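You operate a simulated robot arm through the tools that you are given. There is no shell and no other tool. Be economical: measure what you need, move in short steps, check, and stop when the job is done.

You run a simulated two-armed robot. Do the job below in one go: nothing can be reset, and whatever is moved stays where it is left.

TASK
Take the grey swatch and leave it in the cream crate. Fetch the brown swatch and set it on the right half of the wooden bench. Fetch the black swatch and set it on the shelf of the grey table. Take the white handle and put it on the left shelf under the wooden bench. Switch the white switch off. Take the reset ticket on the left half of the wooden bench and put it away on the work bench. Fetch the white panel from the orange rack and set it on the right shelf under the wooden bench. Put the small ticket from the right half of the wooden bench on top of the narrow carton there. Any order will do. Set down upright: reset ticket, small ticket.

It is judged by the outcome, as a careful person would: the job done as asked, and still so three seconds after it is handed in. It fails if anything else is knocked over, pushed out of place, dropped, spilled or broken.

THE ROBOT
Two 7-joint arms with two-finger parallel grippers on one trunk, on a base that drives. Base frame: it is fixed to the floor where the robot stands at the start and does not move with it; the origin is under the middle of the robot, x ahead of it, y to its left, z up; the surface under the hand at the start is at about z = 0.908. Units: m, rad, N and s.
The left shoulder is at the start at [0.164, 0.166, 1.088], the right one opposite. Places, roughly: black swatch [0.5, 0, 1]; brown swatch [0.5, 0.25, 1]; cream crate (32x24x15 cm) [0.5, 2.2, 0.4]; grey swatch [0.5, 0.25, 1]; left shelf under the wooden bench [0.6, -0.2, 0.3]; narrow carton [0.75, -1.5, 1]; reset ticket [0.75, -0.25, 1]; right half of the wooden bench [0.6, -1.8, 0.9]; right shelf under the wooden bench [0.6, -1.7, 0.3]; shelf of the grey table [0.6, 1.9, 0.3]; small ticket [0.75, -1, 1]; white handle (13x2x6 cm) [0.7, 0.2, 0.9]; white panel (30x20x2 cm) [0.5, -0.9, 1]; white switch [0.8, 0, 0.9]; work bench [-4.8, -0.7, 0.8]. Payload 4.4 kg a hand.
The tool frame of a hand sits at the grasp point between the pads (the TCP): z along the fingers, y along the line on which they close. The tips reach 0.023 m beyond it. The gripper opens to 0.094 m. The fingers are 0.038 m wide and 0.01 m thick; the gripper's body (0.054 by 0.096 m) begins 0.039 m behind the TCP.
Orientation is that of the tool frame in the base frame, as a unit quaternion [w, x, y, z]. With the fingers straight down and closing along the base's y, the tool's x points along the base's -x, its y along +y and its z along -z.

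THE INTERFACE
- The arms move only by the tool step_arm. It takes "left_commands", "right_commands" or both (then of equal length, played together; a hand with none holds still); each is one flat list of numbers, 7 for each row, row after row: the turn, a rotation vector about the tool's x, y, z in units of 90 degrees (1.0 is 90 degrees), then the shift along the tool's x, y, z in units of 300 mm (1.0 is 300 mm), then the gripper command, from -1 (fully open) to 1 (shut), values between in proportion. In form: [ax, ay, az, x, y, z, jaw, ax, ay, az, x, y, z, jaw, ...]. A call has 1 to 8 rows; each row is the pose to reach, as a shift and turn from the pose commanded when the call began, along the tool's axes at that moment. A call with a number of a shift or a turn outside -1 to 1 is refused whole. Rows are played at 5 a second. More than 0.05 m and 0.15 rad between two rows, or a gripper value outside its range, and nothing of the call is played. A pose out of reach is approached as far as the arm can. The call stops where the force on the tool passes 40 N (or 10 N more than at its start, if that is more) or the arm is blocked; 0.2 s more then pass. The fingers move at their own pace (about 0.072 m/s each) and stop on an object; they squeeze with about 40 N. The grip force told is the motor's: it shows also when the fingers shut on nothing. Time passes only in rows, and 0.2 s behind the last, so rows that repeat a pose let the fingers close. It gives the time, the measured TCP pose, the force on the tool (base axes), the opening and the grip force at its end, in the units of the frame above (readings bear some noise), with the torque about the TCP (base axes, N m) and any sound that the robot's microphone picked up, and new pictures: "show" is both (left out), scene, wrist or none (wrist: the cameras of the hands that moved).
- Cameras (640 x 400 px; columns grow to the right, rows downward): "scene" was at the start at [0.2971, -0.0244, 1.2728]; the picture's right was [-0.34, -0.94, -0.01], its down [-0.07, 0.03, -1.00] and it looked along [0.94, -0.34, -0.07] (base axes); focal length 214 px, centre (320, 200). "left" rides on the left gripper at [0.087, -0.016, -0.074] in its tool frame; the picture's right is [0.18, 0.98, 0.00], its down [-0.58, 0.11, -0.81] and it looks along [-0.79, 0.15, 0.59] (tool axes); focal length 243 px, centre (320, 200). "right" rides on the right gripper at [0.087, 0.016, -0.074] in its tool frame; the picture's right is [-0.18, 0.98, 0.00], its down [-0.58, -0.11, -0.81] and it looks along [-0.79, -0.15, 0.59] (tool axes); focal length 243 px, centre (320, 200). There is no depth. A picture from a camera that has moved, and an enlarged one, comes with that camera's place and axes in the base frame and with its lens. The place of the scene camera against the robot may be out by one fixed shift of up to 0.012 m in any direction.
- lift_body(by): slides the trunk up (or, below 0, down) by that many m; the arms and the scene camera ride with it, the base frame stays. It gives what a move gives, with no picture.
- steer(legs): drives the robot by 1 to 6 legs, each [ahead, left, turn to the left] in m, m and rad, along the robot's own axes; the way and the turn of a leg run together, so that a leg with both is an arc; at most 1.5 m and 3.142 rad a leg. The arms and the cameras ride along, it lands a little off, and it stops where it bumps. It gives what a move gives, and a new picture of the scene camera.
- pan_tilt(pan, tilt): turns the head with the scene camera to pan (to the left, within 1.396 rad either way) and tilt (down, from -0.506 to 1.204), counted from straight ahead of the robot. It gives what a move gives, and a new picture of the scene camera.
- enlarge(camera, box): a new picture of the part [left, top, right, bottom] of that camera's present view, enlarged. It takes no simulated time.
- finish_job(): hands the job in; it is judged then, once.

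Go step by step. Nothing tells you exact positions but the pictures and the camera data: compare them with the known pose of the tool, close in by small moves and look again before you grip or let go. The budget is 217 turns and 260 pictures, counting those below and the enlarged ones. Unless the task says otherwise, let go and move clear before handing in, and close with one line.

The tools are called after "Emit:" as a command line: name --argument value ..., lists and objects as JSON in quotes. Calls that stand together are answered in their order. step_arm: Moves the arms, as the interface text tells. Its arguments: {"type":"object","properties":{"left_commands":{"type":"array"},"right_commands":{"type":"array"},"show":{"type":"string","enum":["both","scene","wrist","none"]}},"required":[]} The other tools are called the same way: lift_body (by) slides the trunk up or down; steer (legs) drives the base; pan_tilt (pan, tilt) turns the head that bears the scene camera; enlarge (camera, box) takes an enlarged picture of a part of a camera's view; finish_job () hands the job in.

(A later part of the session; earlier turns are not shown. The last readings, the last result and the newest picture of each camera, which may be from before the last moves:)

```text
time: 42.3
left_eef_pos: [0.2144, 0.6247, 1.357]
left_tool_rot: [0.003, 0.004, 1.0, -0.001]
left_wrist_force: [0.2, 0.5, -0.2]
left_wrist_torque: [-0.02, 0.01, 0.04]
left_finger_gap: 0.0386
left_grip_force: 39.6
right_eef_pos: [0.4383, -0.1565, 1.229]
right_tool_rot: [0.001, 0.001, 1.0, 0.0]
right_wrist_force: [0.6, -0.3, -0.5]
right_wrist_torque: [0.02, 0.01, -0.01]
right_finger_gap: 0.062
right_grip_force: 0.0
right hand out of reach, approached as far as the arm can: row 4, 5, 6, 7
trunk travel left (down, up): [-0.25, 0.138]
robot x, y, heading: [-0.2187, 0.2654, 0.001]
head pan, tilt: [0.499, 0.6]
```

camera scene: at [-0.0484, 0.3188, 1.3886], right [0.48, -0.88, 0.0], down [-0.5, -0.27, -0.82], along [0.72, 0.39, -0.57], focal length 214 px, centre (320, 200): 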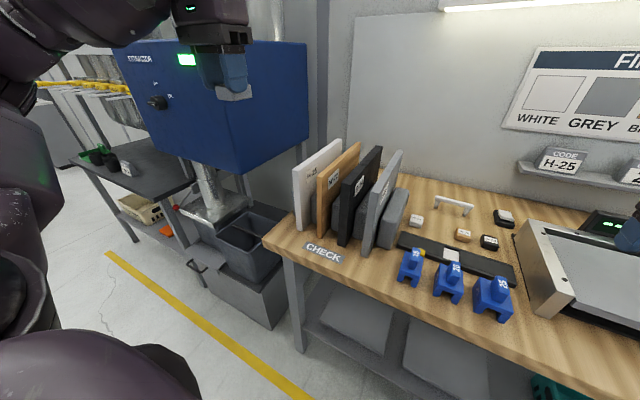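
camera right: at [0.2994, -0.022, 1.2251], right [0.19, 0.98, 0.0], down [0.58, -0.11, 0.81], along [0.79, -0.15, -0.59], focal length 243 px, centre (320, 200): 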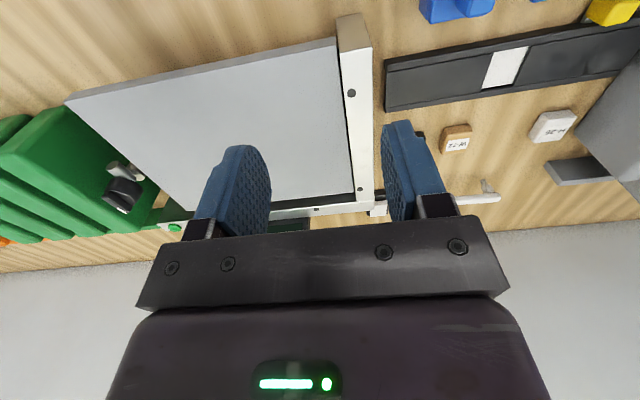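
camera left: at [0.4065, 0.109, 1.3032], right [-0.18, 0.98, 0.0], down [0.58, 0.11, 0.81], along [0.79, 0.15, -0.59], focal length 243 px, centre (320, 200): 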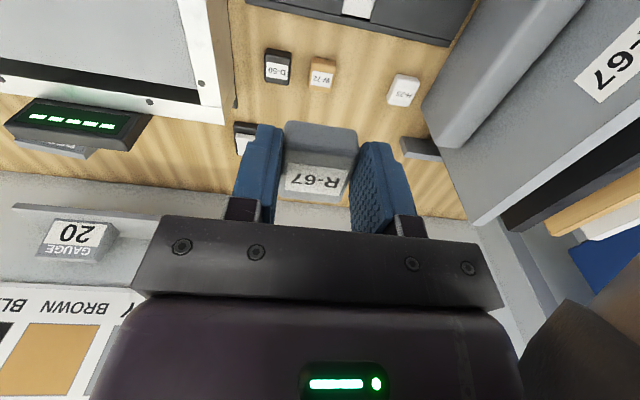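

I bring the right hand back near its initial posture, then try lowering before extending.

Emit:
step_arm --right_commands '[0, 0, 0, 0.13, 0, -0.08, -0.32, 0, 0, 0, 0.26, 0, -0.16, -0.32, 0, 0, 0, 0.39, 0.05, -0.24, -0.32, 0, 0, 0, 0.52, 0.1, -0.32, -0.32, 0, 0, 0, 0.65, 0.15, -0.4, -0.32, 0, 0, 0, 0.76, 0.2, -0.47, -0.32]' --show "scene"

Emit:
pan_tilt --pan -0.9 --tilt 0.4

```text
time: 43.7
left_eef_pos: [0.2136, 0.6232, 1.3557]
left_tool_rot: [0.002, 0.003, 1.0, -0.002]
left_wrist_force: [-0.4, 0.6, -0.3]
left_wrist_torque: [-0.04, 0.0, 0.04]
left_finger_gap: 0.0385
left_grip_force: 39.6
right_eef_pos: [0.2126, -0.0949, 1.37]
right_tool_rot: [0.0, 0.001, 1.0, 0.0]
right_wrist_force: [0.9, -0.5, 0.8]
right_wrist_torque: [0.01, -0.05, -0.02]
right_finger_gap: 0.0622
right_grip_force: 0.1
trunk travel left (down, up): [-0.25, 0.138]
robot x, y, heading: [-0.2202, 0.2637, -0.003]
head pan, tilt: [0.499, 0.6]
camera scene: at [-0.0499, 0.3195, 1.3889], right [0.48, -0.88, 0.0], down [-0.5, -0.27, -0.83], along [0.73, 0.39, -0.56], focal length 214 px, centre (320, 200)
```

scene: 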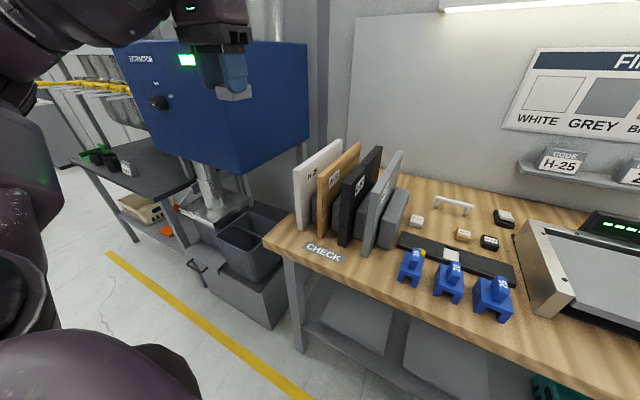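

```text
time: 45.2
left_eef_pos: [0.2141, 0.6239, 1.3557]
left_tool_rot: [0.001, 0.003, 1.0, -0.001]
left_wrist_force: [-0.5, 1.0, 0.0]
left_wrist_torque: [-0.02, 0.0, -0.01]
left_finger_gap: 0.0387
left_grip_force: 39.9
right_eef_pos: [0.2139, -0.0946, 1.3687]
right_tool_rot: [0.0, 0.0, 1.0, 0.0]
right_wrist_force: [0.0, 0.3, -0.9]
right_wrist_torque: [0.01, -0.04, -0.02]
right_finger_gap: 0.062
right_grip_force: 0.1
trunk travel left (down, up): [-0.25, 0.138]
robot x, y, heading: [-0.2207, 0.2638, -0.005]
head pan, tilt: [-0.901, 0.4]
camera scene: at [-0.069, 0.2043, 1.4069], right [-0.78, -0.62, 0.0], down [-0.24, 0.31, -0.92], along [0.57, -0.72, -0.39], focal length 214 px, centre (320, 200)
```

scene: 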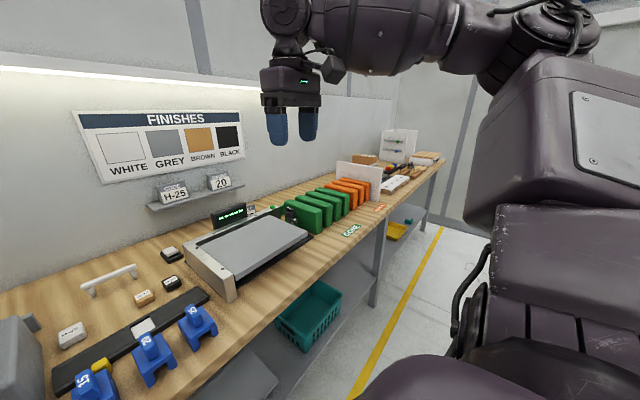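

I lower the right hand while moving forward, beyond the reach-limited height.

Emit:
step_arm --right_commands '[0, 0, 0, -0.06, 0, 0.13, -0.32, 0, 0, 0, -0.12, 0, 0.26, -0.32, 0, 0, 0, -0.2, 0.02, 0.39, -0.32, 0, 0, 0, -0.28, 0.04, 0.52, -0.32, 0, 0, 0, -0.38, 0.06, 0.62, -0.32, 0, 0, 0, -0.5, 0.08, 0.7, -0.32, 0, 0, 0, -0.62, 0.1, 0.76, -0.32, 0, 0, 0, -0.74, 0.12, 0.8, -0.32]' --show "scene"

```text
time: 47.0
left_eef_pos: [0.2142, 0.6237, 1.3583]
left_tool_rot: [0.002, 0.004, 1.0, 0.0]
left_wrist_force: [-0.4, 0.8, -0.3]
left_wrist_torque: [-0.02, -0.04, -0.02]
left_finger_gap: 0.0384
left_grip_force: 40.2
right_eef_pos: [0.3993, -0.0681, 1.143]
right_tool_rot: [0.001, 0.001, 1.0, 0.0]
right_wrist_force: [-0.1, 0.1, 0.7]
right_wrist_torque: [-0.02, 0.0, 0.02]
right_finger_gap: 0.0623
right_grip_force: 0.0
right hand out of reach, approached as far as the arm can: row 8
trunk travel left (down, up): [-0.25, 0.138]
robot x, y, heading: [-0.2177, 0.2682, -0.0]
head pan, tilt: [-0.901, 0.4]
camera scene: at [-0.0702, 0.2046, 1.4072], right [-0.78, -0.62, 0.0], down [-0.24, 0.31, -0.92], along [0.57, -0.72, -0.39], focal length 214 px, centre (320, 200)
```

scene: 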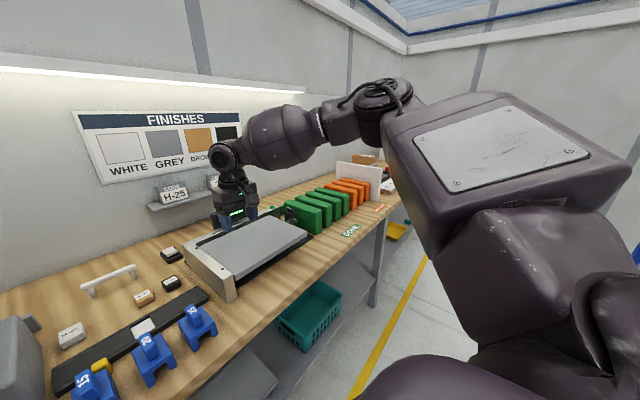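

The right arm is limited here; simpler to use the left hand one swatch at a time. I tuck the right arm back and drive with the grey swatch to the grey table.

Emit:
step_arm --right_commands '[0, 0, 0, 0.1, 0, -0.1, -0.32, 0, 0, 0, 0.2, 0, -0.2, -0.32, 0, 0, 0, 0.3, 0, -0.32, -0.32, 0, 0, 0, 0.4, 0, -0.44, -0.32, 0, 0, 0, 0.5, 0, -0.55, -0.32, 0, 0, 0, 0.58, 0, -0.65, -0.32, 0, 0, 0, 0.62, 0, -0.75, -1]' --show "none"

Emit:
pan_tilt --pan 0.3 --tilt 0.6

Emit:
steer --legs '[[-0.3, 0, 0], [0, 1.3, 0]]'

```text
time: 48.6
left_eef_pos: [0.2144, 0.6235, 1.3559]
left_tool_rot: [0.002, 0.004, 1.0, 0.0]
left_wrist_force: [0.2, -1.0, -0.4]
left_wrist_torque: [-0.03, -0.05, -0.02]
left_finger_gap: 0.0387
left_grip_force: 40.1
right_eef_pos: [0.2139, -0.0671, 1.3668]
right_tool_rot: [0.0, 0.001, 1.0, 0.0]
right_wrist_force: [-0.6, 0.7, -0.2]
right_wrist_torque: [-0.01, 0.02, 0.02]
right_finger_gap: 0.0939
right_grip_force: 0.0
trunk travel left (down, up): [-0.25, 0.138]
robot x, y, heading: [-0.2228, 0.2687, -0.003]
head pan, tilt: [-0.901, 0.4]
```

```text
time: 50.0
left_eef_pos: [0.2143, 0.6233, 1.3561]
left_tool_rot: [0.001, 0.003, 1.0, -0.001]
left_wrist_force: [0.5, 0.0, -1.3]
left_wrist_torque: [-0.05, -0.02, 0.01]
left_finger_gap: 0.0385
left_grip_force: 40.1
right_eef_pos: [0.2138, -0.0671, 1.3667]
right_tool_rot: [0.0, 0.002, 1.0, 0.0]
right_wrist_force: [0.2, 0.5, -0.2]
right_wrist_torque: [0.02, 0.01, -0.02]
right_finger_gap: 0.0939
right_grip_force: 0.1
trunk travel left (down, up): [-0.25, 0.138]
robot x, y, heading: [-0.2227, 0.2631, -0.004]
head pan, tilt: [0.3, 0.6]
camera scene: at [-0.042, 0.3029, 1.3887], right [0.29, -0.96, 0.0], down [-0.54, -0.17, -0.83], along [0.79, 0.24, -0.56], focal length 214 px, centre (320, 200)
```

scene: 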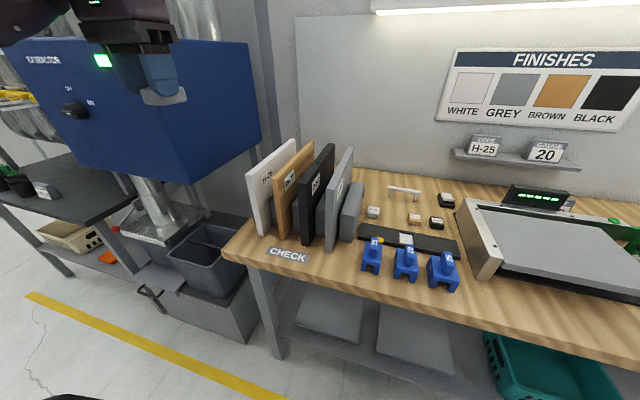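

```text
time: 63.4
left_eef_pos: [-0.0758, 1.9387, 1.3571]
left_tool_rot: [0.0, 0.005, 1.0, -0.001]
left_wrist_force: [0.1, -0.1, -0.5]
left_wrist_torque: [-0.03, 0.0, 0.03]
left_finger_gap: 0.0386
left_grip_force: 40.3
right_eef_pos: [-0.0793, 1.2485, 1.3669]
right_tool_rot: [0.0, 0.004, 1.0, 0.001]
right_wrist_force: [-0.5, -0.6, 0.3]
right_wrist_torque: [-0.01, -0.04, 0.01]
right_finger_gap: 0.0937
right_grip_force: 0.1
trunk travel left (down, up): [-0.25, 0.138]
robot x, y, heading: [-0.5137, 1.5802, -0.008]
head pan, tilt: [0.3, 0.6]
camera scene: at [-0.3335, 1.6194, 1.3887], right [0.29, -0.96, 0.0], down [-0.54, -0.16, -0.83], along [0.79, 0.24, -0.56], focal length 214 px, centre (320, 200)
```

scene: 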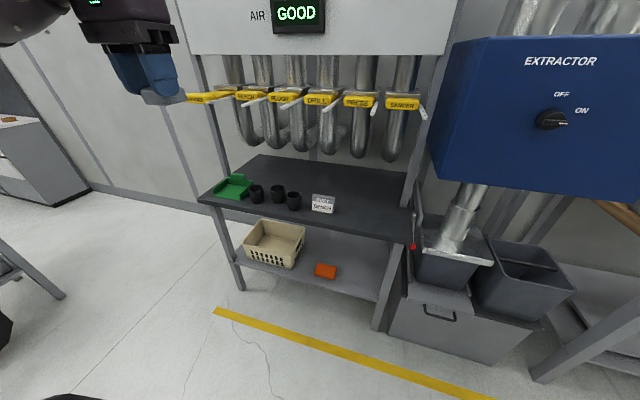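

The grey table's shelf holds the cream crate (x≈0.42–0.66, y≈2.0–2.32, rim z≈0.45). I lower the trunk, then swing the left hand forward-down to reach in under the table top.

Emit:
lift_body --by -0.25

Emit:
step_arm --left_commands '[0, -0.09, 0, -0.08, 0, 0.1, 1, 0, -0.18, 0, -0.16, 0, 0.2, 1, 0, -0.27, 0, -0.24, 0, 0.3, 1, 0, -0.36, 0, -0.32, 0, 0.4, 1, 0, -0.45, 0, -0.4, 0, 0.5, 1, 0, -0.54, 0, -0.48, 0, 0.6, 1, 0, -0.62, 0, -0.56, 0, 0.7, 1, 0, -0.67, 0, -0.64, 0, 0.8, 1]'

```text
time: 66.0
left_eef_pos: [-0.0743, 1.9382, 1.1064]
left_tool_rot: [0.002, 0.006, 1.0, -0.001]
left_wrist_force: [-0.6, -0.1, 0.3]
left_wrist_torque: [0.02, -0.03, 0.0]
left_finger_gap: 0.0387
left_grip_force: 39.6
right_eef_pos: [0.0141, 1.2479, 1.0178]
right_tool_rot: [-0.17, 0.003, 0.985, 0.0]
right_wrist_force: [-0.4, -0.4, -0.4]
right_wrist_torque: [0.01, -0.02, -0.01]
right_finger_gap: 0.094
right_grip_force: 0.1
trunk travel left (down, up): [0.0, 0.388]
robot x, y, heading: [-0.5123, 1.5843, -0.005]
head pan, tilt: [0.3, 0.6]
```

```text
time: 68.0
left_eef_pos: [0.1479, 1.9611, 0.8917]
left_tool_rot: [0.499, -0.073, 0.863, 0.031]
left_wrist_force: [-0.7, -0.2, -0.2]
left_wrist_torque: [0.02, 0.0, 0.0]
left_finger_gap: 0.0386
left_grip_force: 40.4
left hand out of reach, approached as far as the arm can: row 3, 4, 5, 6, 7, 8
right_eef_pos: [0.015, 1.246, 1.0177]
right_tool_rot: [-0.171, 0.002, 0.985, 0.0]
right_wrist_force: [-0.3, 0.0, 0.1]
right_wrist_torque: [0.02, -0.03, -0.03]
right_finger_gap: 0.0939
right_grip_force: 0.0
trunk travel left (down, up): [0.0, 0.388]
robot x, y, heading: [-0.5136, 1.5834, -0.009]
head pan, tilt: [0.3, 0.6]
stopped in row 8 (left hand): the arm was blocked; the commanded pose is now the measured one
camera scene: at [-0.1171, 1.6176, 1.0953], right [0.29, -0.96, 0.0], down [-0.54, -0.16, -0.83], along [0.79, 0.24, -0.56], focal length 214 px, centre (320, 200)
camera left: at [0.0446, 1.9267, 0.8541], right [-0.25, 0.95, -0.18], down [-0.42, 0.06, 0.91], along [0.87, 0.3, 0.39], focal length 243 px, centre (320, 200)
```

scene: 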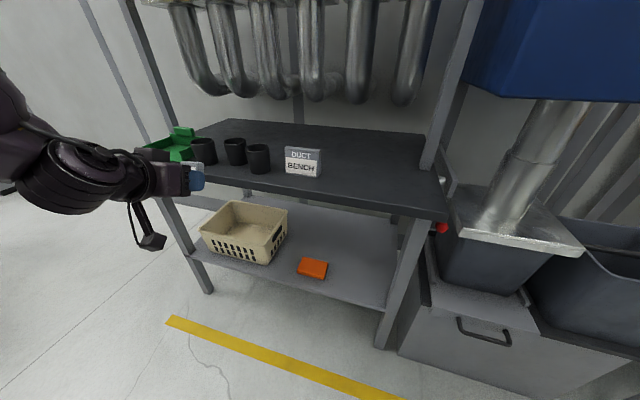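
left: 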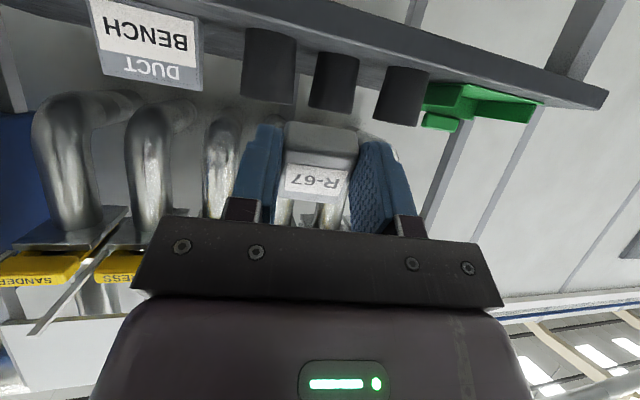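

The hand camera hangs below the hand, so a steeper pitch is better. I lower the hand to z≈0.6 in front of the table while steepening it.

Emit:
step_arm --left_commands '[0, 0.04, 0, 0.112, 0, 0.092, 1, 0, 0.08, 0, 0.224, 0, 0.184, 1, 0, 0.12, 0, 0.336, 0, 0.276, 1, 0, 0.16, 0, 0.448, 0, 0.368, 1, 0, 0.2, 0, 0.56, 0, 0.46, 1, 0, 0.22, 0, 0.671, 0, 0.552, 1, 0, 0.22, 0, 0.783, 0, 0.644, 1]' --show "scene"

```text
time: 69.6
left_eef_pos: [0.1977, 1.9594, 0.5916]
left_tool_rot: [0.342, -0.078, 0.936, 0.019]
left_wrist_force: [0.6, -0.8, 0.1]
left_wrist_torque: [0.0, 0.02, -0.02]
left_finger_gap: 0.0385
left_grip_force: 40.1
right_eef_pos: [0.0153, 1.2469, 1.0181]
right_tool_rot: [-0.172, 0.003, 0.985, 0.001]
right_wrist_force: [0.4, -0.3, 0.7]
right_wrist_torque: [0.02, -0.01, -0.01]
right_finger_gap: 0.0938
right_grip_force: 0.0
trunk travel left (down, up): [0.0, 0.388]
robot x, y, heading: [-0.5116, 1.5806, -0.005]
head pan, tilt: [0.3, 0.6]
camera scene: at [-0.1169, 1.6177, 1.0952], right [0.29, -0.96, 0.0], down [-0.54, -0.16, -0.82], along [0.79, 0.24, -0.57], focal length 214 px, centre (320, 200)
```

scene: 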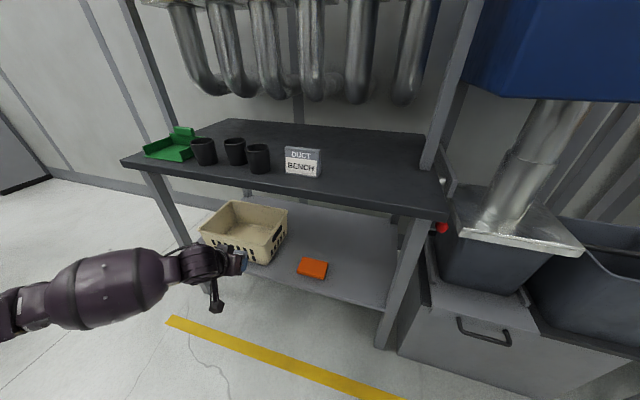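

Forearm comes in from the left, so I turn the robot ~12° left to keep the elbow off the table leg, lower the hand a bit and look before driving in.

Emit:
step_arm --left_commands '[0, 0, 0, 0.08, 0, 0.1, 1, 0, 0, 0, 0.16, 0, 0.19, 1]' --show "none"

Emit:
steer --legs '[[0, 0, 0.215], [0.18, -0.05, 0]]'

```text
time: 70.2
left_eef_pos: [0.1956, 1.9615, 0.5168]
left_tool_rot: [0.343, -0.078, 0.936, 0.018]
left_wrist_force: [0.0, 0.0, -0.9]
left_wrist_torque: [0.03, 0.0, 0.02]
left_finger_gap: 0.0384
left_grip_force: 39.4
right_eef_pos: [0.0151, 1.2466, 1.0171]
right_tool_rot: [-0.172, 0.004, 0.985, 0.0]
right_wrist_force: [0.3, 0.2, -0.6]
right_wrist_torque: [-0.02, 0.0, -0.01]
right_finger_gap: 0.0942
right_grip_force: 0.1
trunk travel left (down, up): [0.0, 0.388]
robot x, y, heading: [-0.5145, 1.5783, -0.006]
head pan, tilt: [0.3, 0.6]
```

```text
time: 72.5
left_eef_pos: [0.2863, 2.0908, 0.5155]
left_tool_rot: [0.337, -0.177, 0.923, 0.055]
left_wrist_force: [0.1, 0.1, -0.8]
left_wrist_torque: [0.05, 0.02, 0.03]
left_finger_gap: 0.0387
left_grip_force: 39.9
right_eef_pos: [0.2614, 1.3542, 1.018]
right_tool_rot: [-0.171, -0.101, 0.98, -0.018]
right_wrist_force: [0.6, -0.2, -0.4]
right_wrist_torque: [0.0, 0.01, 0.0]
right_finger_gap: 0.094
right_grip_force: 0.0
trunk travel left (down, up): [0.0, 0.388]
robot x, y, heading: [-0.3264, 1.5718, 0.205]
head pan, tilt: [0.3, 0.6]
camera scene: at [0.056, 1.688, 1.0952], right [0.48, -0.87, 0.0], down [-0.49, -0.27, -0.82], along [0.72, 0.4, -0.57], focal length 214 px, centre (320, 200)
```

scene: 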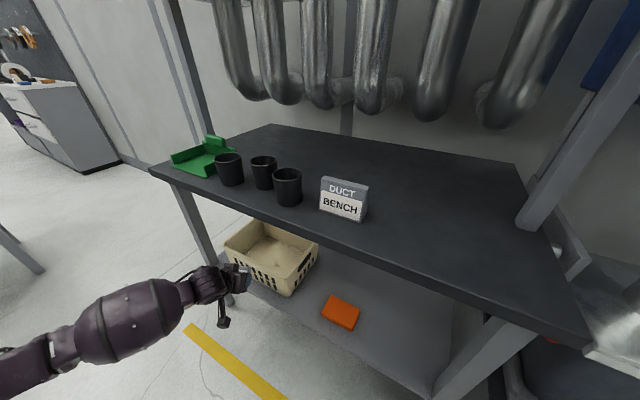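

Before driving in I tuck the right arm back, so it doesn't meet the extractor.

Emit:
step_arm --right_commands '[0, -0.05, 0, 0.14, 0, -0.04, -1, 0, -0.1, 0, 0.28, 0, -0.08, -1, 0, -0.15, 0, 0.42, 0, -0.12, -1, 0, -0.21, 0, 0.56, 0, -0.16, -1]' --show "wrist"

Emit:
enlarge --camera "left" --box '[0, 0, 640, 400]'

```text
time: 73.5
left_eef_pos: [0.2867, 2.0911, 0.517]
left_tool_rot: [0.338, -0.177, 0.923, 0.055]
left_wrist_force: [-1.4, 0.7, -1.2]
left_wrist_torque: [-0.02, -0.02, -0.02]
left_finger_gap: 0.0389
left_grip_force: 40.4
right_eef_pos: [0.1326, 1.3205, 1.0847]
right_tool_rot: [-0.044, -0.095, 0.994, 0.001]
right_wrist_force: [0.3, 1.1, 1.2]
right_wrist_torque: [-0.09, -0.03, 0.01]
right_finger_gap: 0.0942
right_grip_force: 0.0
right hand out of reach, approached as far as the arm can: row 1, 3, 4
trunk travel left (down, up): [0.0, 0.388]
robot x, y, heading: [-0.3252, 1.5699, 0.209]
head pan, tilt: [0.3, 0.6]
camera right: at [0.0498, 1.3204, 1.166], right [-0.01, 1.0, -0.01], down [0.66, 0.01, 0.75], along [0.75, 0.0, -0.66], focal length 243 px, centre (320, 200)
```

right: 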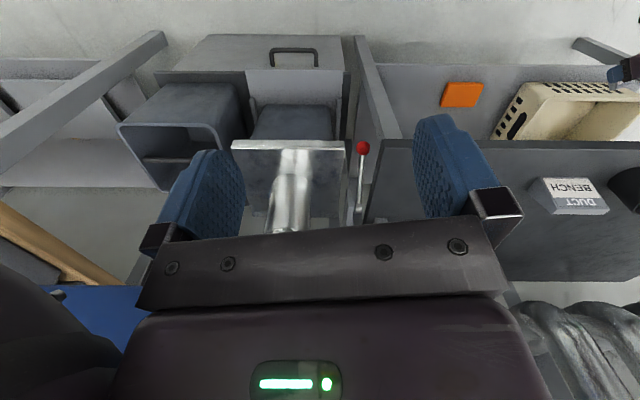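

```text
1.00 times, centred on (320, 200) of left (not enlarged: the box is as wide or as high as the picture)
camera zoom: at [0.1867, 2.0347, 0.5182], right [-0.49, 0.86, -0.14], down [-0.12, 0.09, 0.99], along [0.87, 0.5, 0.05], focal length 243 px, centre (320, 200)
```

zoom: 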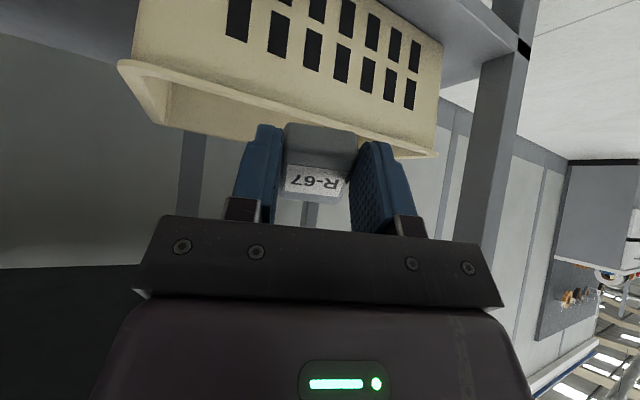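

I drive in only 0.12 m and then extend the left arm for the rest.

Emit:
steer --legs '[[0.12, 0.01, 0]]'

```text
time: 74.7
left_eef_pos: [0.3998, 2.1252, 0.5149]
left_tool_rot: [0.338, -0.178, 0.923, 0.055]
left_wrist_force: [-0.3, -0.7, 0.3]
left_wrist_torque: [0.01, 0.0, 0.0]
left_finger_gap: 0.0387
left_grip_force: 39.8
right_eef_pos: [0.2389, 1.3565, 1.0964]
right_tool_rot: [-0.008, -0.102, 0.995, 0.001]
right_wrist_force: [-0.6, 0.2, -0.8]
right_wrist_torque: [0.01, 0.02, 0.03]
right_finger_gap: 0.0938
right_grip_force: 0.1
trunk travel left (down, up): [0.0, 0.388]
robot x, y, heading: [-0.2118, 1.6057, 0.204]
head pan, tilt: [0.3, 0.6]
camera scene: at [0.1689, 1.722, 1.0952], right [0.49, -0.87, 0.0], down [-0.49, -0.27, -0.82], along [0.72, 0.4, -0.57], focal length 214 px, centre (320, 200)
```

scene: 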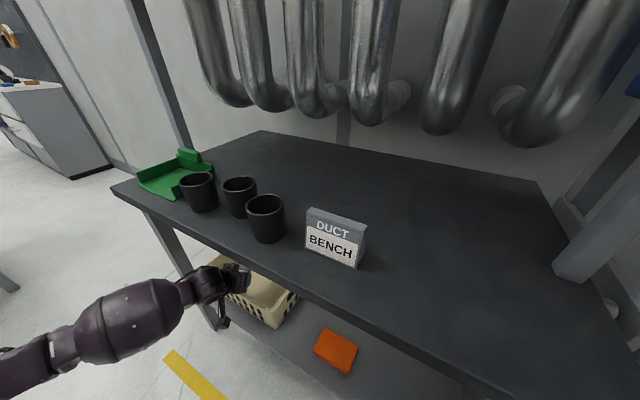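

Now extend the left arm 0.115 m in +x over the crate.

Emit:
step_arm --left_commands '[0, 0, 0, -0.09, -0.047, 0.077, 1, 0, 0, 0, -0.18, -0.093, 0.154, 1, 0, 0, 0, -0.272, -0.14, 0.232, 1]'

```text
time: 75.5
left_eef_pos: [0.5148, 2.1255, 0.5166]
left_tool_rot: [0.337, -0.178, 0.923, 0.056]
left_wrist_force: [-0.3, -0.3, -1.3]
left_wrist_torque: [-0.01, 0.01, 0.02]
left_finger_gap: 0.0387
left_grip_force: 39.8
right_eef_pos: [0.2401, 1.356, 1.0976]
right_tool_rot: [-0.008, -0.103, 0.995, 0.001]
right_wrist_force: [-0.7, 0.1, 0.1]
right_wrist_torque: [0.01, 0.02, 0.04]
right_finger_gap: 0.0941
right_grip_force: 0.0
trunk travel left (down, up): [0.0, 0.388]
robot x, y, heading: [-0.2112, 1.6036, 0.208]
head pan, tilt: [0.3, 0.6]
camera scene: at [0.1686, 1.7217, 1.0953], right [0.49, -0.87, 0.0], down [-0.49, -0.27, -0.83], along [0.72, 0.4, -0.56], focal length 214 px, centre (320, 200)
camera left: at [0.4141, 2.0687, 0.5181], right [-0.49, 0.86, -0.14], down [-0.11, 0.09, 0.99], along [0.87, 0.5, 0.05], focal length 243 px, centre (320, 200)
```

scene: 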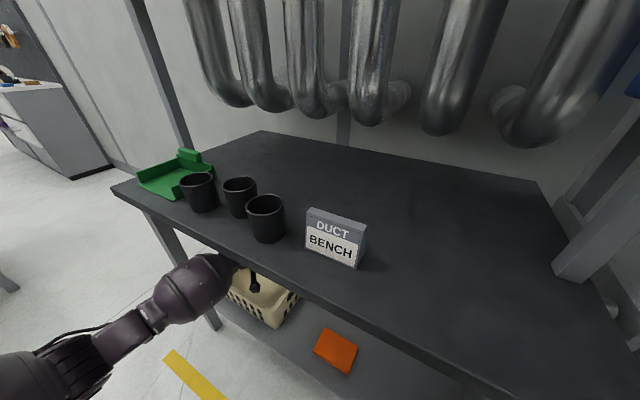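
left: 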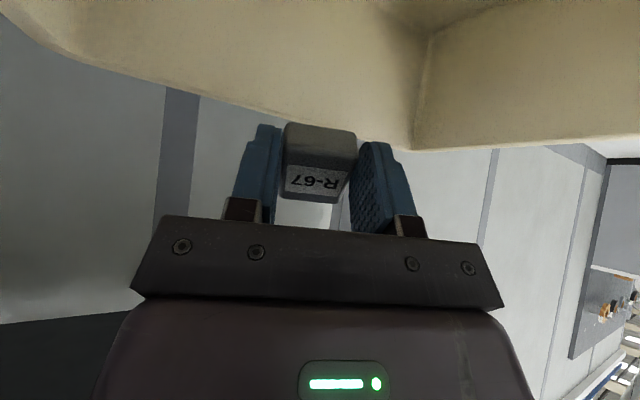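

The swatch is over the crate. I move in slightly, lower ~9 cm and release.

Emit:
step_arm --left_commands '[0, 0, 0, -0.1, 0.056, 0.083, 1, 0, 0, 0, -0.052, 0.058, 0.14, 1, 0, 0, 0, -0.004, 0.059, 0.198, 1, 0, 0, 0, 0.045, 0.06, 0.255, 1, 0, 0, 0, 0.093, 0.062, 0.313, 1]'

```text
time: 76.7
left_eef_pos: [0.5429, 2.1543, 0.4258]
left_tool_rot: [0.338, -0.176, 0.923, 0.055]
left_wrist_force: [0.3, 0.3, 0.5]
left_wrist_torque: [0.01, 0.05, -0.01]
left_finger_gap: 0.0388
left_grip_force: 40.3
right_eef_pos: [0.2397, 1.3566, 1.0963]
right_tool_rot: [-0.008, -0.103, 0.995, 0.001]
right_wrist_force: [-0.7, -0.1, 0.1]
right_wrist_torque: [0.02, 0.04, 0.04]
right_finger_gap: 0.094
right_grip_force: 0.1
trunk travel left (down, up): [0.0, 0.388]
robot x, y, heading: [-0.2088, 1.6071, 0.206]
head pan, tilt: [0.3, 0.6]
camera scene: at [0.1686, 1.7219, 1.0953], right [0.49, -0.87, 0.0], down [-0.49, -0.27, -0.82], along [0.72, 0.4, -0.57], focal length 214 px, centre (320, 200)
camera left: at [0.4439, 2.0974, 0.4264], right [-0.49, 0.86, -0.14], down [-0.11, 0.09, 0.99], along [0.87, 0.5, 0.05], focal length 243 px, centre (320, 200)
```

scene: 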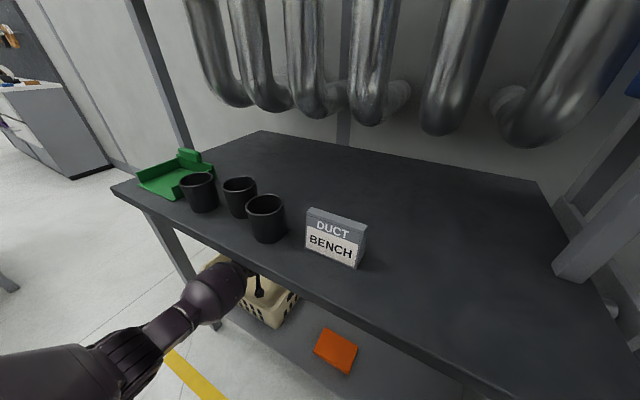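
left: 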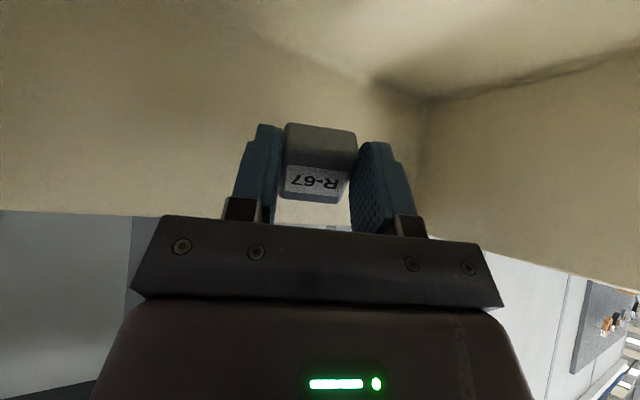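

Lower 2 cm more and open.

Emit:
step_arm --left_commands '[0, 0, 0, 0.043, 0, 0.051, 1, 0, 0, 0, 0.043, 0, 0.051, 0, 0, 0, 0, 0.043, 0, 0.051, -1, 0, 0, 0, 0.043, 0, 0.051, -1, 0, 0, 0, 0.043, 0, 0.051, -1]' --show "wrist"

```text
time: 77.9
left_eef_pos: [0.5454, 2.1544, 0.4051]
left_tool_rot: [0.337, -0.177, 0.923, 0.055]
left_wrist_force: [-0.1, -0.5, -0.2]
left_wrist_torque: [-0.01, -0.02, -0.01]
left_finger_gap: 0.0941
left_grip_force: 0.0
right_eef_pos: [0.2399, 1.3552, 1.0962]
right_tool_rot: [-0.009, -0.104, 0.995, 0.001]
right_wrist_force: [0.7, 0.4, 0.0]
right_wrist_torque: [0.0, 0.01, 0.02]
right_finger_gap: 0.094
right_grip_force: 0.1
trunk travel left (down, up): [0.0, 0.388]
robot x, y, heading: [-0.2168, 1.6007, 0.209]
head pan, tilt: [0.3, 0.6]
camera left: at [0.4451, 2.0973, 0.4063], right [-0.49, 0.86, -0.14], down [-0.11, 0.09, 0.99], along [0.87, 0.5, 0.05], focal length 243 px, centre (320, 200)
```

left: 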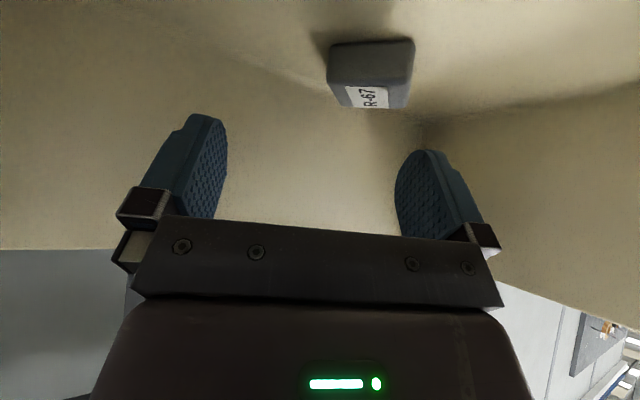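

The grey swatch lies in the crate. I withdraw: up, back, then drive away.

Emit:
step_arm --left_commands '[0, 0, 0, -0.08, 0, -0.094, -1, 0, 0, 0, -0.16, 0, -0.188, -1, 0, 0, 0, -0.236, 0, -0.281, -1, 0, 0, 0, -0.14, 0.02, -0.36, -1, 0, 0, 0, -0.04, 0.04, -0.44, -1, 0, 0, 0, 0.05, 0.06, -0.52, -1, 0, 0, 0, 0.136, 0.076, -0.595, -1]' --show "none"

Emit:
steer --legs '[[-0.35, 0, 0], [0, 0, -0.208]]'

```text
time: 79.5
left_eef_pos: [0.3999, 2.1247, 0.5183]
left_tool_rot: [0.339, -0.176, 0.922, 0.055]
left_wrist_force: [1.5, 0.0, -0.1]
left_wrist_torque: [0.0, -0.01, -0.02]
left_finger_gap: 0.0939
left_grip_force: 0.1
right_eef_pos: [0.2383, 1.3569, 1.0963]
right_tool_rot: [-0.007, -0.103, 0.995, 0.001]
right_wrist_force: [0.3, -0.3, -0.7]
right_wrist_torque: [-0.01, 0.02, -0.03]
right_finger_gap: 0.094
right_grip_force: 0.0
trunk travel left (down, up): [0.0, 0.388]
robot x, y, heading: [-0.2134, 1.6033, 0.202]
head pan, tilt: [0.3, 0.6]
```

```text
time: 82.5
left_eef_pos: [0.1532, 1.9149, 0.5173]
left_tool_rot: [0.342, -0.079, 0.936, 0.019]
left_wrist_force: [-0.4, 0.2, -0.4]
left_wrist_torque: [-0.01, -0.02, 0.03]
left_finger_gap: 0.0941
left_grip_force: 0.1
right_eef_pos: [-0.1648, 1.1982, 1.0967]
right_tool_rot: [-0.008, 0.002, 1.0, 0.001]
right_wrist_force: [0.3, 0.3, -0.3]
right_wrist_torque: [0.02, 0.01, 0.0]
right_finger_gap: 0.094
right_grip_force: 0.1
trunk travel left (down, up): [0.0, 0.388]
robot x, y, heading: [-0.5522, 1.536, -0.001]
head pan, tilt: [0.3, 0.6]
camera scene: at [-0.159, 1.5701, 1.0954], right [0.29, -0.96, 0.0], down [-0.54, -0.17, -0.83], along [0.79, 0.24, -0.56], focal length 214 px, centre (320, 200)
```

scene: 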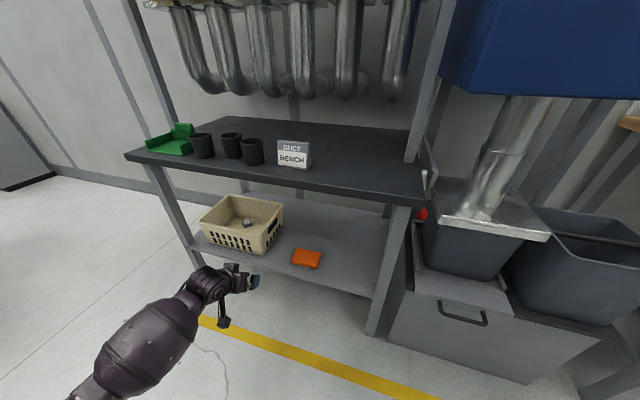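

Grey swatch visible in the crate; shelf has free room at right. I restore the arm upright and head back for the black swatch.

Emit:
lift_body --by 0.25

Emit:
step_arm --left_commands '[0, 0.064, 0, -0.07, 0, -0.121, -0.32, 0, 0.127, 0, -0.141, 0, -0.242, -0.32, 0, 0.19, 0, -0.211, 0, -0.363, -0.32, 0, 0.254, 0, -0.282, 0, -0.484, -0.32, 0, 0.318, 0, -0.353, 0, -0.605, -0.32, 0, 0.382, 0, -0.423, 0, -0.726, -0.32, 0, 0.445, 0, -0.494, 0, -0.847, -0.32]' --show "none"

```text
time: 85.1
left_eef_pos: [0.1545, 1.9151, 0.7662]
left_tool_rot: [0.341, -0.08, 0.936, 0.02]
left_wrist_force: [0.0, 0.1, 0.0]
left_wrist_torque: [0.02, -0.01, 0.0]
left_finger_gap: 0.094
left_grip_force: 0.1
right_eef_pos: [-0.1626, 1.1973, 1.3466]
right_tool_rot: [-0.008, 0.002, 1.0, 0.001]
right_wrist_force: [0.7, -0.9, -0.4]
right_wrist_torque: [-0.01, 0.0, 0.03]
right_finger_gap: 0.0937
right_grip_force: 0.2
trunk travel left (down, up): [-0.25, 0.138]
robot x, y, heading: [-0.5536, 1.5363, -0.003]
head pan, tilt: [0.3, 0.6]
```

```text
time: 86.7
left_eef_pos: [0.1038, 1.9129, 1.055]
left_tool_rot: [-0.001, -0.082, 0.997, -0.009]
left_wrist_force: [-0.1, 0.4, -0.6]
left_wrist_torque: [0.03, 0.01, 0.0]
left_finger_gap: 0.0618
left_grip_force: 0.2
right_eef_pos: [-0.1653, 1.1981, 1.3481]
right_tool_rot: [-0.007, 0.001, 1.0, 0.0]
right_wrist_force: [-1.0, 0.2, 1.0]
right_wrist_torque: [-0.01, -0.02, 0.0]
right_finger_gap: 0.0939
right_grip_force: 0.1
trunk travel left (down, up): [-0.25, 0.138]
robot x, y, heading: [-0.5585, 1.5356, -0.004]
head pan, tilt: [0.3, 0.6]
```

Fix the yaw, raise the hand, and drive back to the swatches.

Emit:
step_arm --left_commands '[-0.003, 0, 0.03, 0, 0, -0.1, -0.32, -0.006, 0, 0.06, 0, 0, -0.2, -0.32, -0.009, 0, 0.09, 0.1, 0, -0.3, -0.32, -0.011, 0, 0.104, 0.2, 0, -0.4, -0.32]' --show "none"

Emit:
steer --legs '[[0, -1.0, 0.004], [0, -0.9, 0], [0.55, 0, 0]]'

```text
time: 87.7
left_eef_pos: [0.0433, 1.9017, 1.1793]
left_tool_rot: [0.001, 0.001, 1.0, 0.0]
left_wrist_force: [-0.5, -0.6, -0.4]
left_wrist_torque: [0.01, -0.04, -0.02]
left_finger_gap: 0.062
left_grip_force: 0.1
right_eef_pos: [-0.1653, 1.1964, 1.348]
right_tool_rot: [-0.007, 0.003, 1.0, 0.002]
right_wrist_force: [1.1, -0.2, -0.3]
right_wrist_torque: [0.01, 0.0, 0.01]
right_finger_gap: 0.0941
right_grip_force: 0.1
trunk travel left (down, up): [-0.25, 0.138]
robot x, y, heading: [-0.5511, 1.5333, -0.001]
head pan, tilt: [0.3, 0.6]
```

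```text
time: 107.5
left_eef_pos: [0.5951, -0.0172, 1.1774]
left_tool_rot: [0.001, 0.002, 1.0, 0.0]
left_wrist_force: [1.2, -0.1, -1.0]
left_wrist_torque: [0.01, 0.0, -0.01]
left_finger_gap: 0.0619
left_grip_force: 0.1
right_eef_pos: [0.3849, -0.7233, 1.3453]
right_tool_rot: [-0.007, 0.004, 1.0, 0.002]
right_wrist_force: [0.1, -0.2, 0.8]
right_wrist_torque: [-0.01, 0.02, -0.01]
right_finger_gap: 0.0939
right_grip_force: 0.1
trunk travel left (down, up): [-0.25, 0.138]
robot x, y, heading: [-0.0032, -0.3853, -0.007]
head pan, tilt: [0.3, 0.6]
camera scene: at [0.1747, -0.3485, 1.3886], right [0.29, -0.96, 0.0], down [-0.54, -0.16, -0.82], along [0.79, 0.24, -0.57], focal length 214 px, centre (320, 200)
```

scene: 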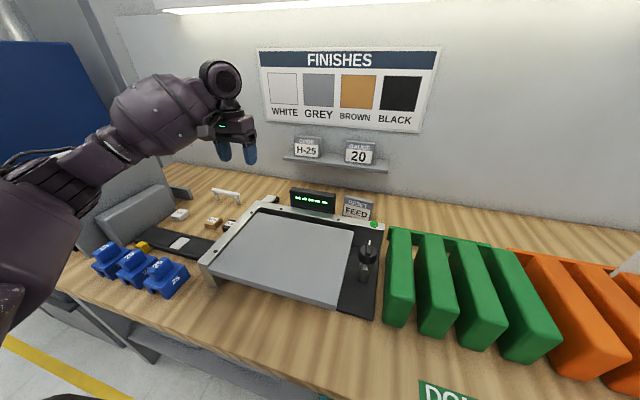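

Back at the bench. With the left hand empty I take a close look at the switch first.

Emit:
enlarge --camera "left" --box '[240, 60, 480, 210]'

Emit:
enlarge --camera "scene" --box '[200, 170, 320, 245]'

```text
2.67 times, centred on (360, 135) of left
camera zoom: at [0.5091, -0.0338, 1.2514], right [-0.18, 0.98, 0.0], down [0.58, 0.11, 0.81], along [0.79, 0.15, -0.59], focal length 647 px, centre (213, 373)
```

zoom: 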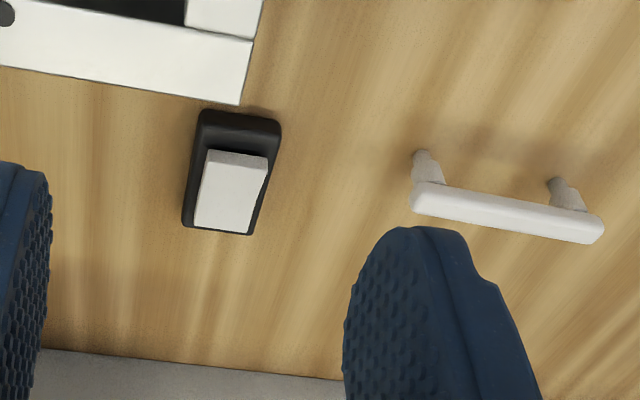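

```text
5.33 times, centred on (260, 208) of scene
camera zoom: at [0.1747, -0.3485, 1.3886], right [0.29, -0.96, 0.0], down [-0.54, -0.16, -0.82], along [0.79, 0.24, -0.57], focal length 1144 px, centre (640, 160)
```

zoom: 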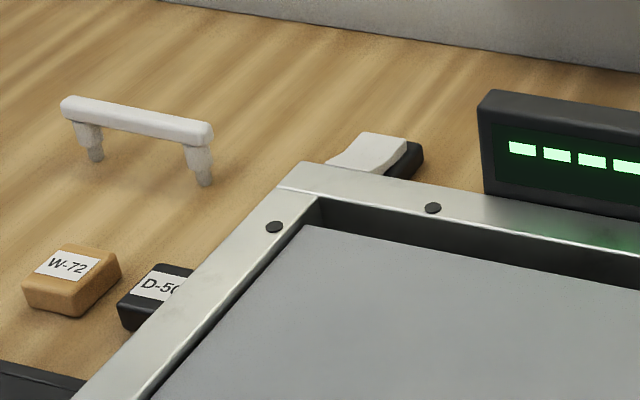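

The switch looks like a rocker/slider with a white cap. I move closer for a better angle.

Emit:
step_arm --left_commands '[0, 0, 0, 0.03, 0.07, 0.11, -1, 0, 0, 0, 0.06, 0.13, 0.22, -1, 0, 0, 0, 0.1, 0.19, 0.33, -1]' --show "none"

Emit:
enlarge --camera "left" --box '[230, 80, 390, 220]'

```text
time: 108.3
left_eef_pos: [0.5648, 0.0403, 1.078]
left_tool_rot: [0.001, 0.002, 1.0, -0.001]
left_wrist_force: [-0.5, 0.4, -0.1]
left_wrist_torque: [-0.02, -0.02, -0.02]
left_finger_gap: 0.094
left_grip_force: 0.1
right_eef_pos: [0.3858, -0.7225, 1.3467]
right_tool_rot: [-0.007, 0.004, 1.0, 0.0]
right_wrist_force: [-0.3, 0.3, 0.2]
right_wrist_torque: [-0.01, 0.01, -0.01]
right_finger_gap: 0.0936
right_grip_force: 0.0
trunk travel left (down, up): [-0.25, 0.138]
robot x, y, heading: [-0.0065, -0.3848, -0.004]
head pan, tilt: [0.3, 0.6]
```

```text
2.86 times, centred on (310, 150) of left
camera zoom: at [0.4779, 0.0247, 1.1517], right [-0.18, 0.98, 0.0], down [0.58, 0.11, 0.81], along [0.79, 0.14, -0.59], focal length 693 px, centre (349, 343)
```

zoom: 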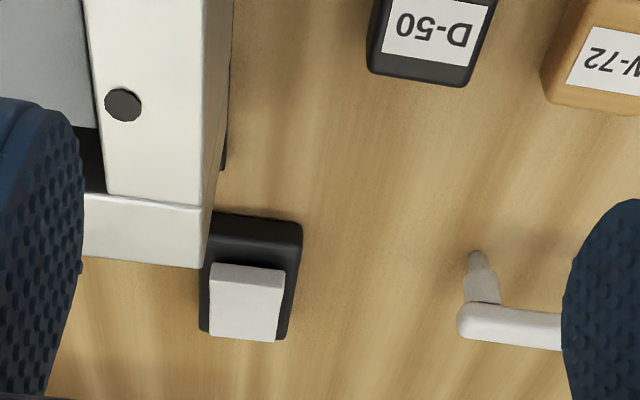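

I take a tighter enlargement from the scene camera for the switch's side profile.

Emit:
pan_tilt --pan 0.6 --tilt 0.5

Emit:
lift_body --by 0.1

Emit:
enlarge --camera "scene" --box '[280, 140, 480, 265]'

```text
time: 109.1
left_eef_pos: [0.5647, 0.0396, 1.0776]
left_tool_rot: [0.002, 0.002, 1.0, 0.0]
left_wrist_force: [-0.2, -0.2, -0.1]
left_wrist_torque: [0.01, 0.04, 0.0]
left_finger_gap: 0.0938
left_grip_force: 0.0
right_eef_pos: [0.384, -0.7226, 1.347]
right_tool_rot: [-0.007, 0.004, 1.0, 0.002]
right_wrist_force: [0.4, 0.0, -0.1]
right_wrist_torque: [0.0, 0.01, 0.03]
right_finger_gap: 0.0939
right_grip_force: 0.1
trunk travel left (down, up): [-0.25, 0.138]
robot x, y, heading: [-0.0049, -0.3857, -0.002]
head pan, tilt: [0.6, 0.499]
camera scene: at [0.165, -0.323, 1.3977], right [0.56, -0.83, 0.0], down [-0.4, -0.27, -0.88], along [0.73, 0.49, -0.48], focal length 214 px, centre (320, 200)
```

scene: 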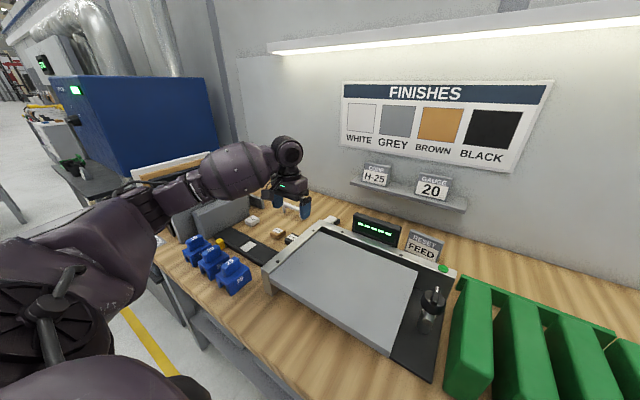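

```text
time: 110.5
left_eef_pos: [0.565, 0.0399, 1.1791]
left_tool_rot: [-0.001, 0.001, 1.0, -0.001]
left_wrist_force: [0.5, 0.5, 0.1]
left_wrist_torque: [-0.01, 0.01, 0.0]
left_finger_gap: 0.0938
left_grip_force: 0.1
right_eef_pos: [0.3858, -0.7232, 1.4466]
right_tool_rot: [-0.007, 0.003, 1.0, 0.002]
right_wrist_force: [0.3, -0.1, -0.3]
right_wrist_torque: [-0.02, -0.04, -0.02]
right_finger_gap: 0.094
right_grip_force: 0.0
trunk travel left (down, up): [-0.35, 0.038]
robot x, y, heading: [-0.0046, -0.3838, -0.007]
head pan, tilt: [0.6, 0.499]
```

```text
3.20 times, centred on (380, 202) of scene
camera zoom: at [0.1311, -0.3227, 1.5017], right [0.56, -0.83, 0.0], down [-0.4, -0.27, -0.88], along [0.73, 0.49, -0.48], focal length 686 px, centre (128, 192)
```

zoom: 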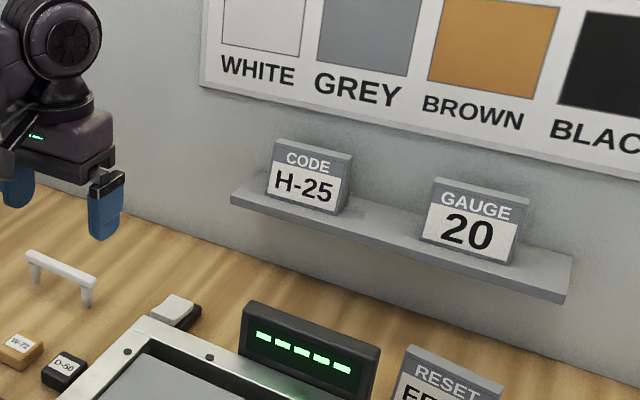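

Emit:
enlarge --camera "scene" --box '[320, 225, 350, 245]'

```text
16.00 times, centred on (335, 235) of scene
camera zoom: at [0.1311, -0.3227, 1.5017], right [0.56, -0.83, 0.0], down [-0.4, -0.27, -0.88], along [0.73, 0.49, -0.48], focal length 3432 px, centre (80, -360)
```

zoom: 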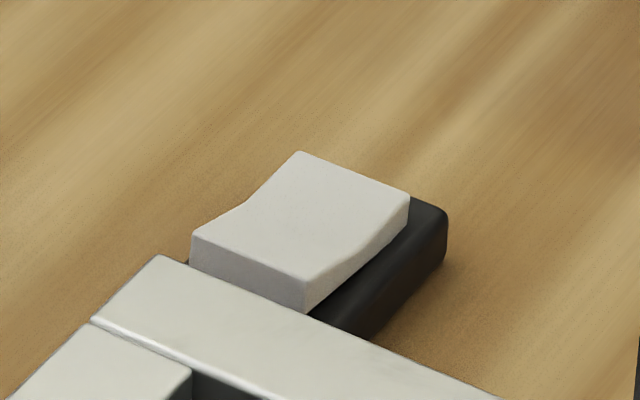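

The rocker's near end (toward me, x≈0.72) is raised and its far end pressed, so I will press the near end at about (0.733, 0.02). First approach above it with closed fingers.

Emit:
lift_body --by -0.1

Emit:
step_arm --left_commands '[0, 0, 0, -0.12, -0.015, 0.04, 1, 0, 0, 0, -0.25, -0.03, 0.09, 1, 0, 0, 0, -0.38, -0.045, 0.14, 1, 0, 0, 0, -0.5, -0.06, 0.19, 1, 0, 0, 0, -0.557, -0.063, 0.24, 1, 0, 0, 0, -0.557, -0.063, 0.26, 1]'

```text
time: 111.8
left_eef_pos: [0.5639, 0.0387, 1.0802]
left_tool_rot: [0.001, 0.002, 1.0, 0.0]
left_wrist_force: [-0.9, 0.2, 0.8]
left_wrist_torque: [0.0, -0.05, 0.04]
left_finger_gap: 0.0941
left_grip_force: 0.2
right_eef_pos: [0.3817, -0.7232, 1.3483]
right_tool_rot: [-0.006, 0.003, 1.0, 0.0]
right_wrist_force: [-0.6, -0.6, 0.6]
right_wrist_torque: [-0.03, -0.03, -0.01]
right_finger_gap: 0.0939
right_grip_force: 0.1
trunk travel left (down, up): [-0.25, 0.138]
robot x, y, heading: [-0.0053, -0.3821, -0.008]
head pan, tilt: [0.6, 0.499]
```

```text
time: 113.2
left_eef_pos: [0.7308, 0.0201, 1.0011]
left_tool_rot: [0.002, 0.002, 1.0, 0.0]
left_wrist_force: [0.2, -1.1, -0.2]
left_wrist_torque: [0.01, 0.02, -0.01]
left_finger_gap: 0.0
left_grip_force: 40.1
right_eef_pos: [0.3841, -0.7231, 1.3468]
right_tool_rot: [-0.007, 0.003, 1.0, 0.002]
right_wrist_force: [-0.4, 0.2, 0.2]
right_wrist_torque: [-0.04, 0.0, -0.01]
right_finger_gap: 0.094
right_grip_force: 0.1
trunk travel left (down, up): [-0.25, 0.138]
robot x, y, heading: [-0.0033, -0.3839, -0.009]
head pan, tilt: [0.6, 0.499]
camera scene: at [0.1649, -0.323, 1.3978], right [0.56, -0.83, 0.0], down [-0.4, -0.27, -0.88], along [0.73, 0.49, -0.48], focal length 214 px, centre (320, 200)
camera left: at [0.6456, 0.0036, 1.0749], right [-0.18, 0.98, 0.0], down [0.58, 0.11, 0.81], along [0.79, 0.15, -0.59], focal length 243 px, centre (320, 200)
```

scene: 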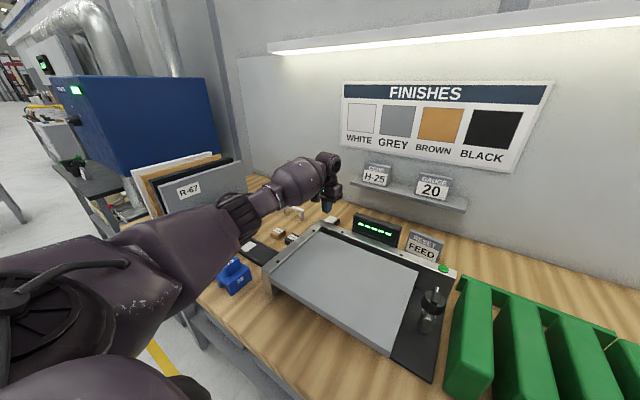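
left: 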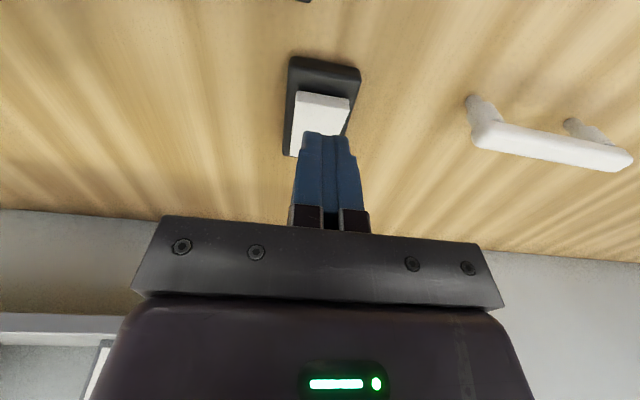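

Aligned over the near end. I press down gently in small steps.

Emit:
step_arm --left_commands '[0, 0, 0, 0, 0, 0.06, 1, 0, 0, 0, 0, 0, 0.11, 1, 0, 0, 0, 0, 0, 0.14, 1, 0, 0, 0, 0, 0, 0.16, 1, 0, 0, 0, 0, 0, 0.18, 1, 0, 0, 0, 0, 0, 0.2, 1]' --show "wrist"

```text
time: 114.7
left_eef_pos: [0.7348, 0.0214, 0.9524]
left_tool_rot: [0.011, 0.002, 1.0, 0.0]
left_wrist_force: [-7.8, -1.6, 23.2]
left_wrist_torque: [-0.04, -0.29, -0.16]
left_finger_gap: 0.0001
left_grip_force: 39.8
right_eef_pos: [0.3816, -0.7246, 1.3476]
right_tool_rot: [-0.006, 0.003, 1.0, 0.003]
right_wrist_force: [-0.1, -0.6, -0.3]
right_wrist_torque: [-0.01, 0.01, -0.01]
right_finger_gap: 0.0941
right_grip_force: 0.2
trunk travel left (down, up): [-0.25, 0.138]
robot x, y, heading: [-0.0062, -0.3835, -0.005]
head pan, tilt: [0.6, 0.499]
stopped in row 6 (left hand): the force on the tool passed its limit at 43 N (the readings are from after the stop); the commanded pose is now the measured one
camera left: at [0.6464, 0.004, 1.0248], right [-0.18, 0.98, 0.0], down [0.56, 0.11, 0.82], along [0.81, 0.15, -0.57], focal length 243 px, centre (320, 200)
```

left: 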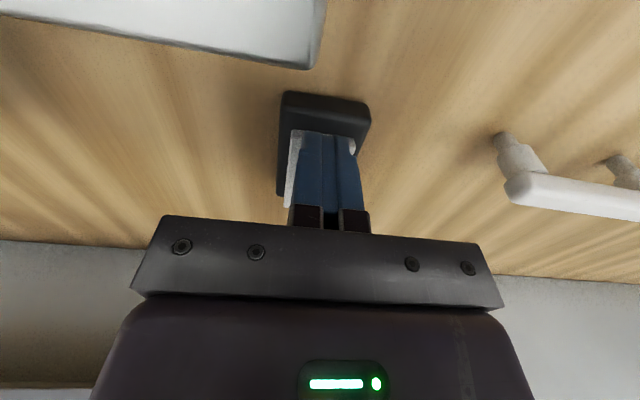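

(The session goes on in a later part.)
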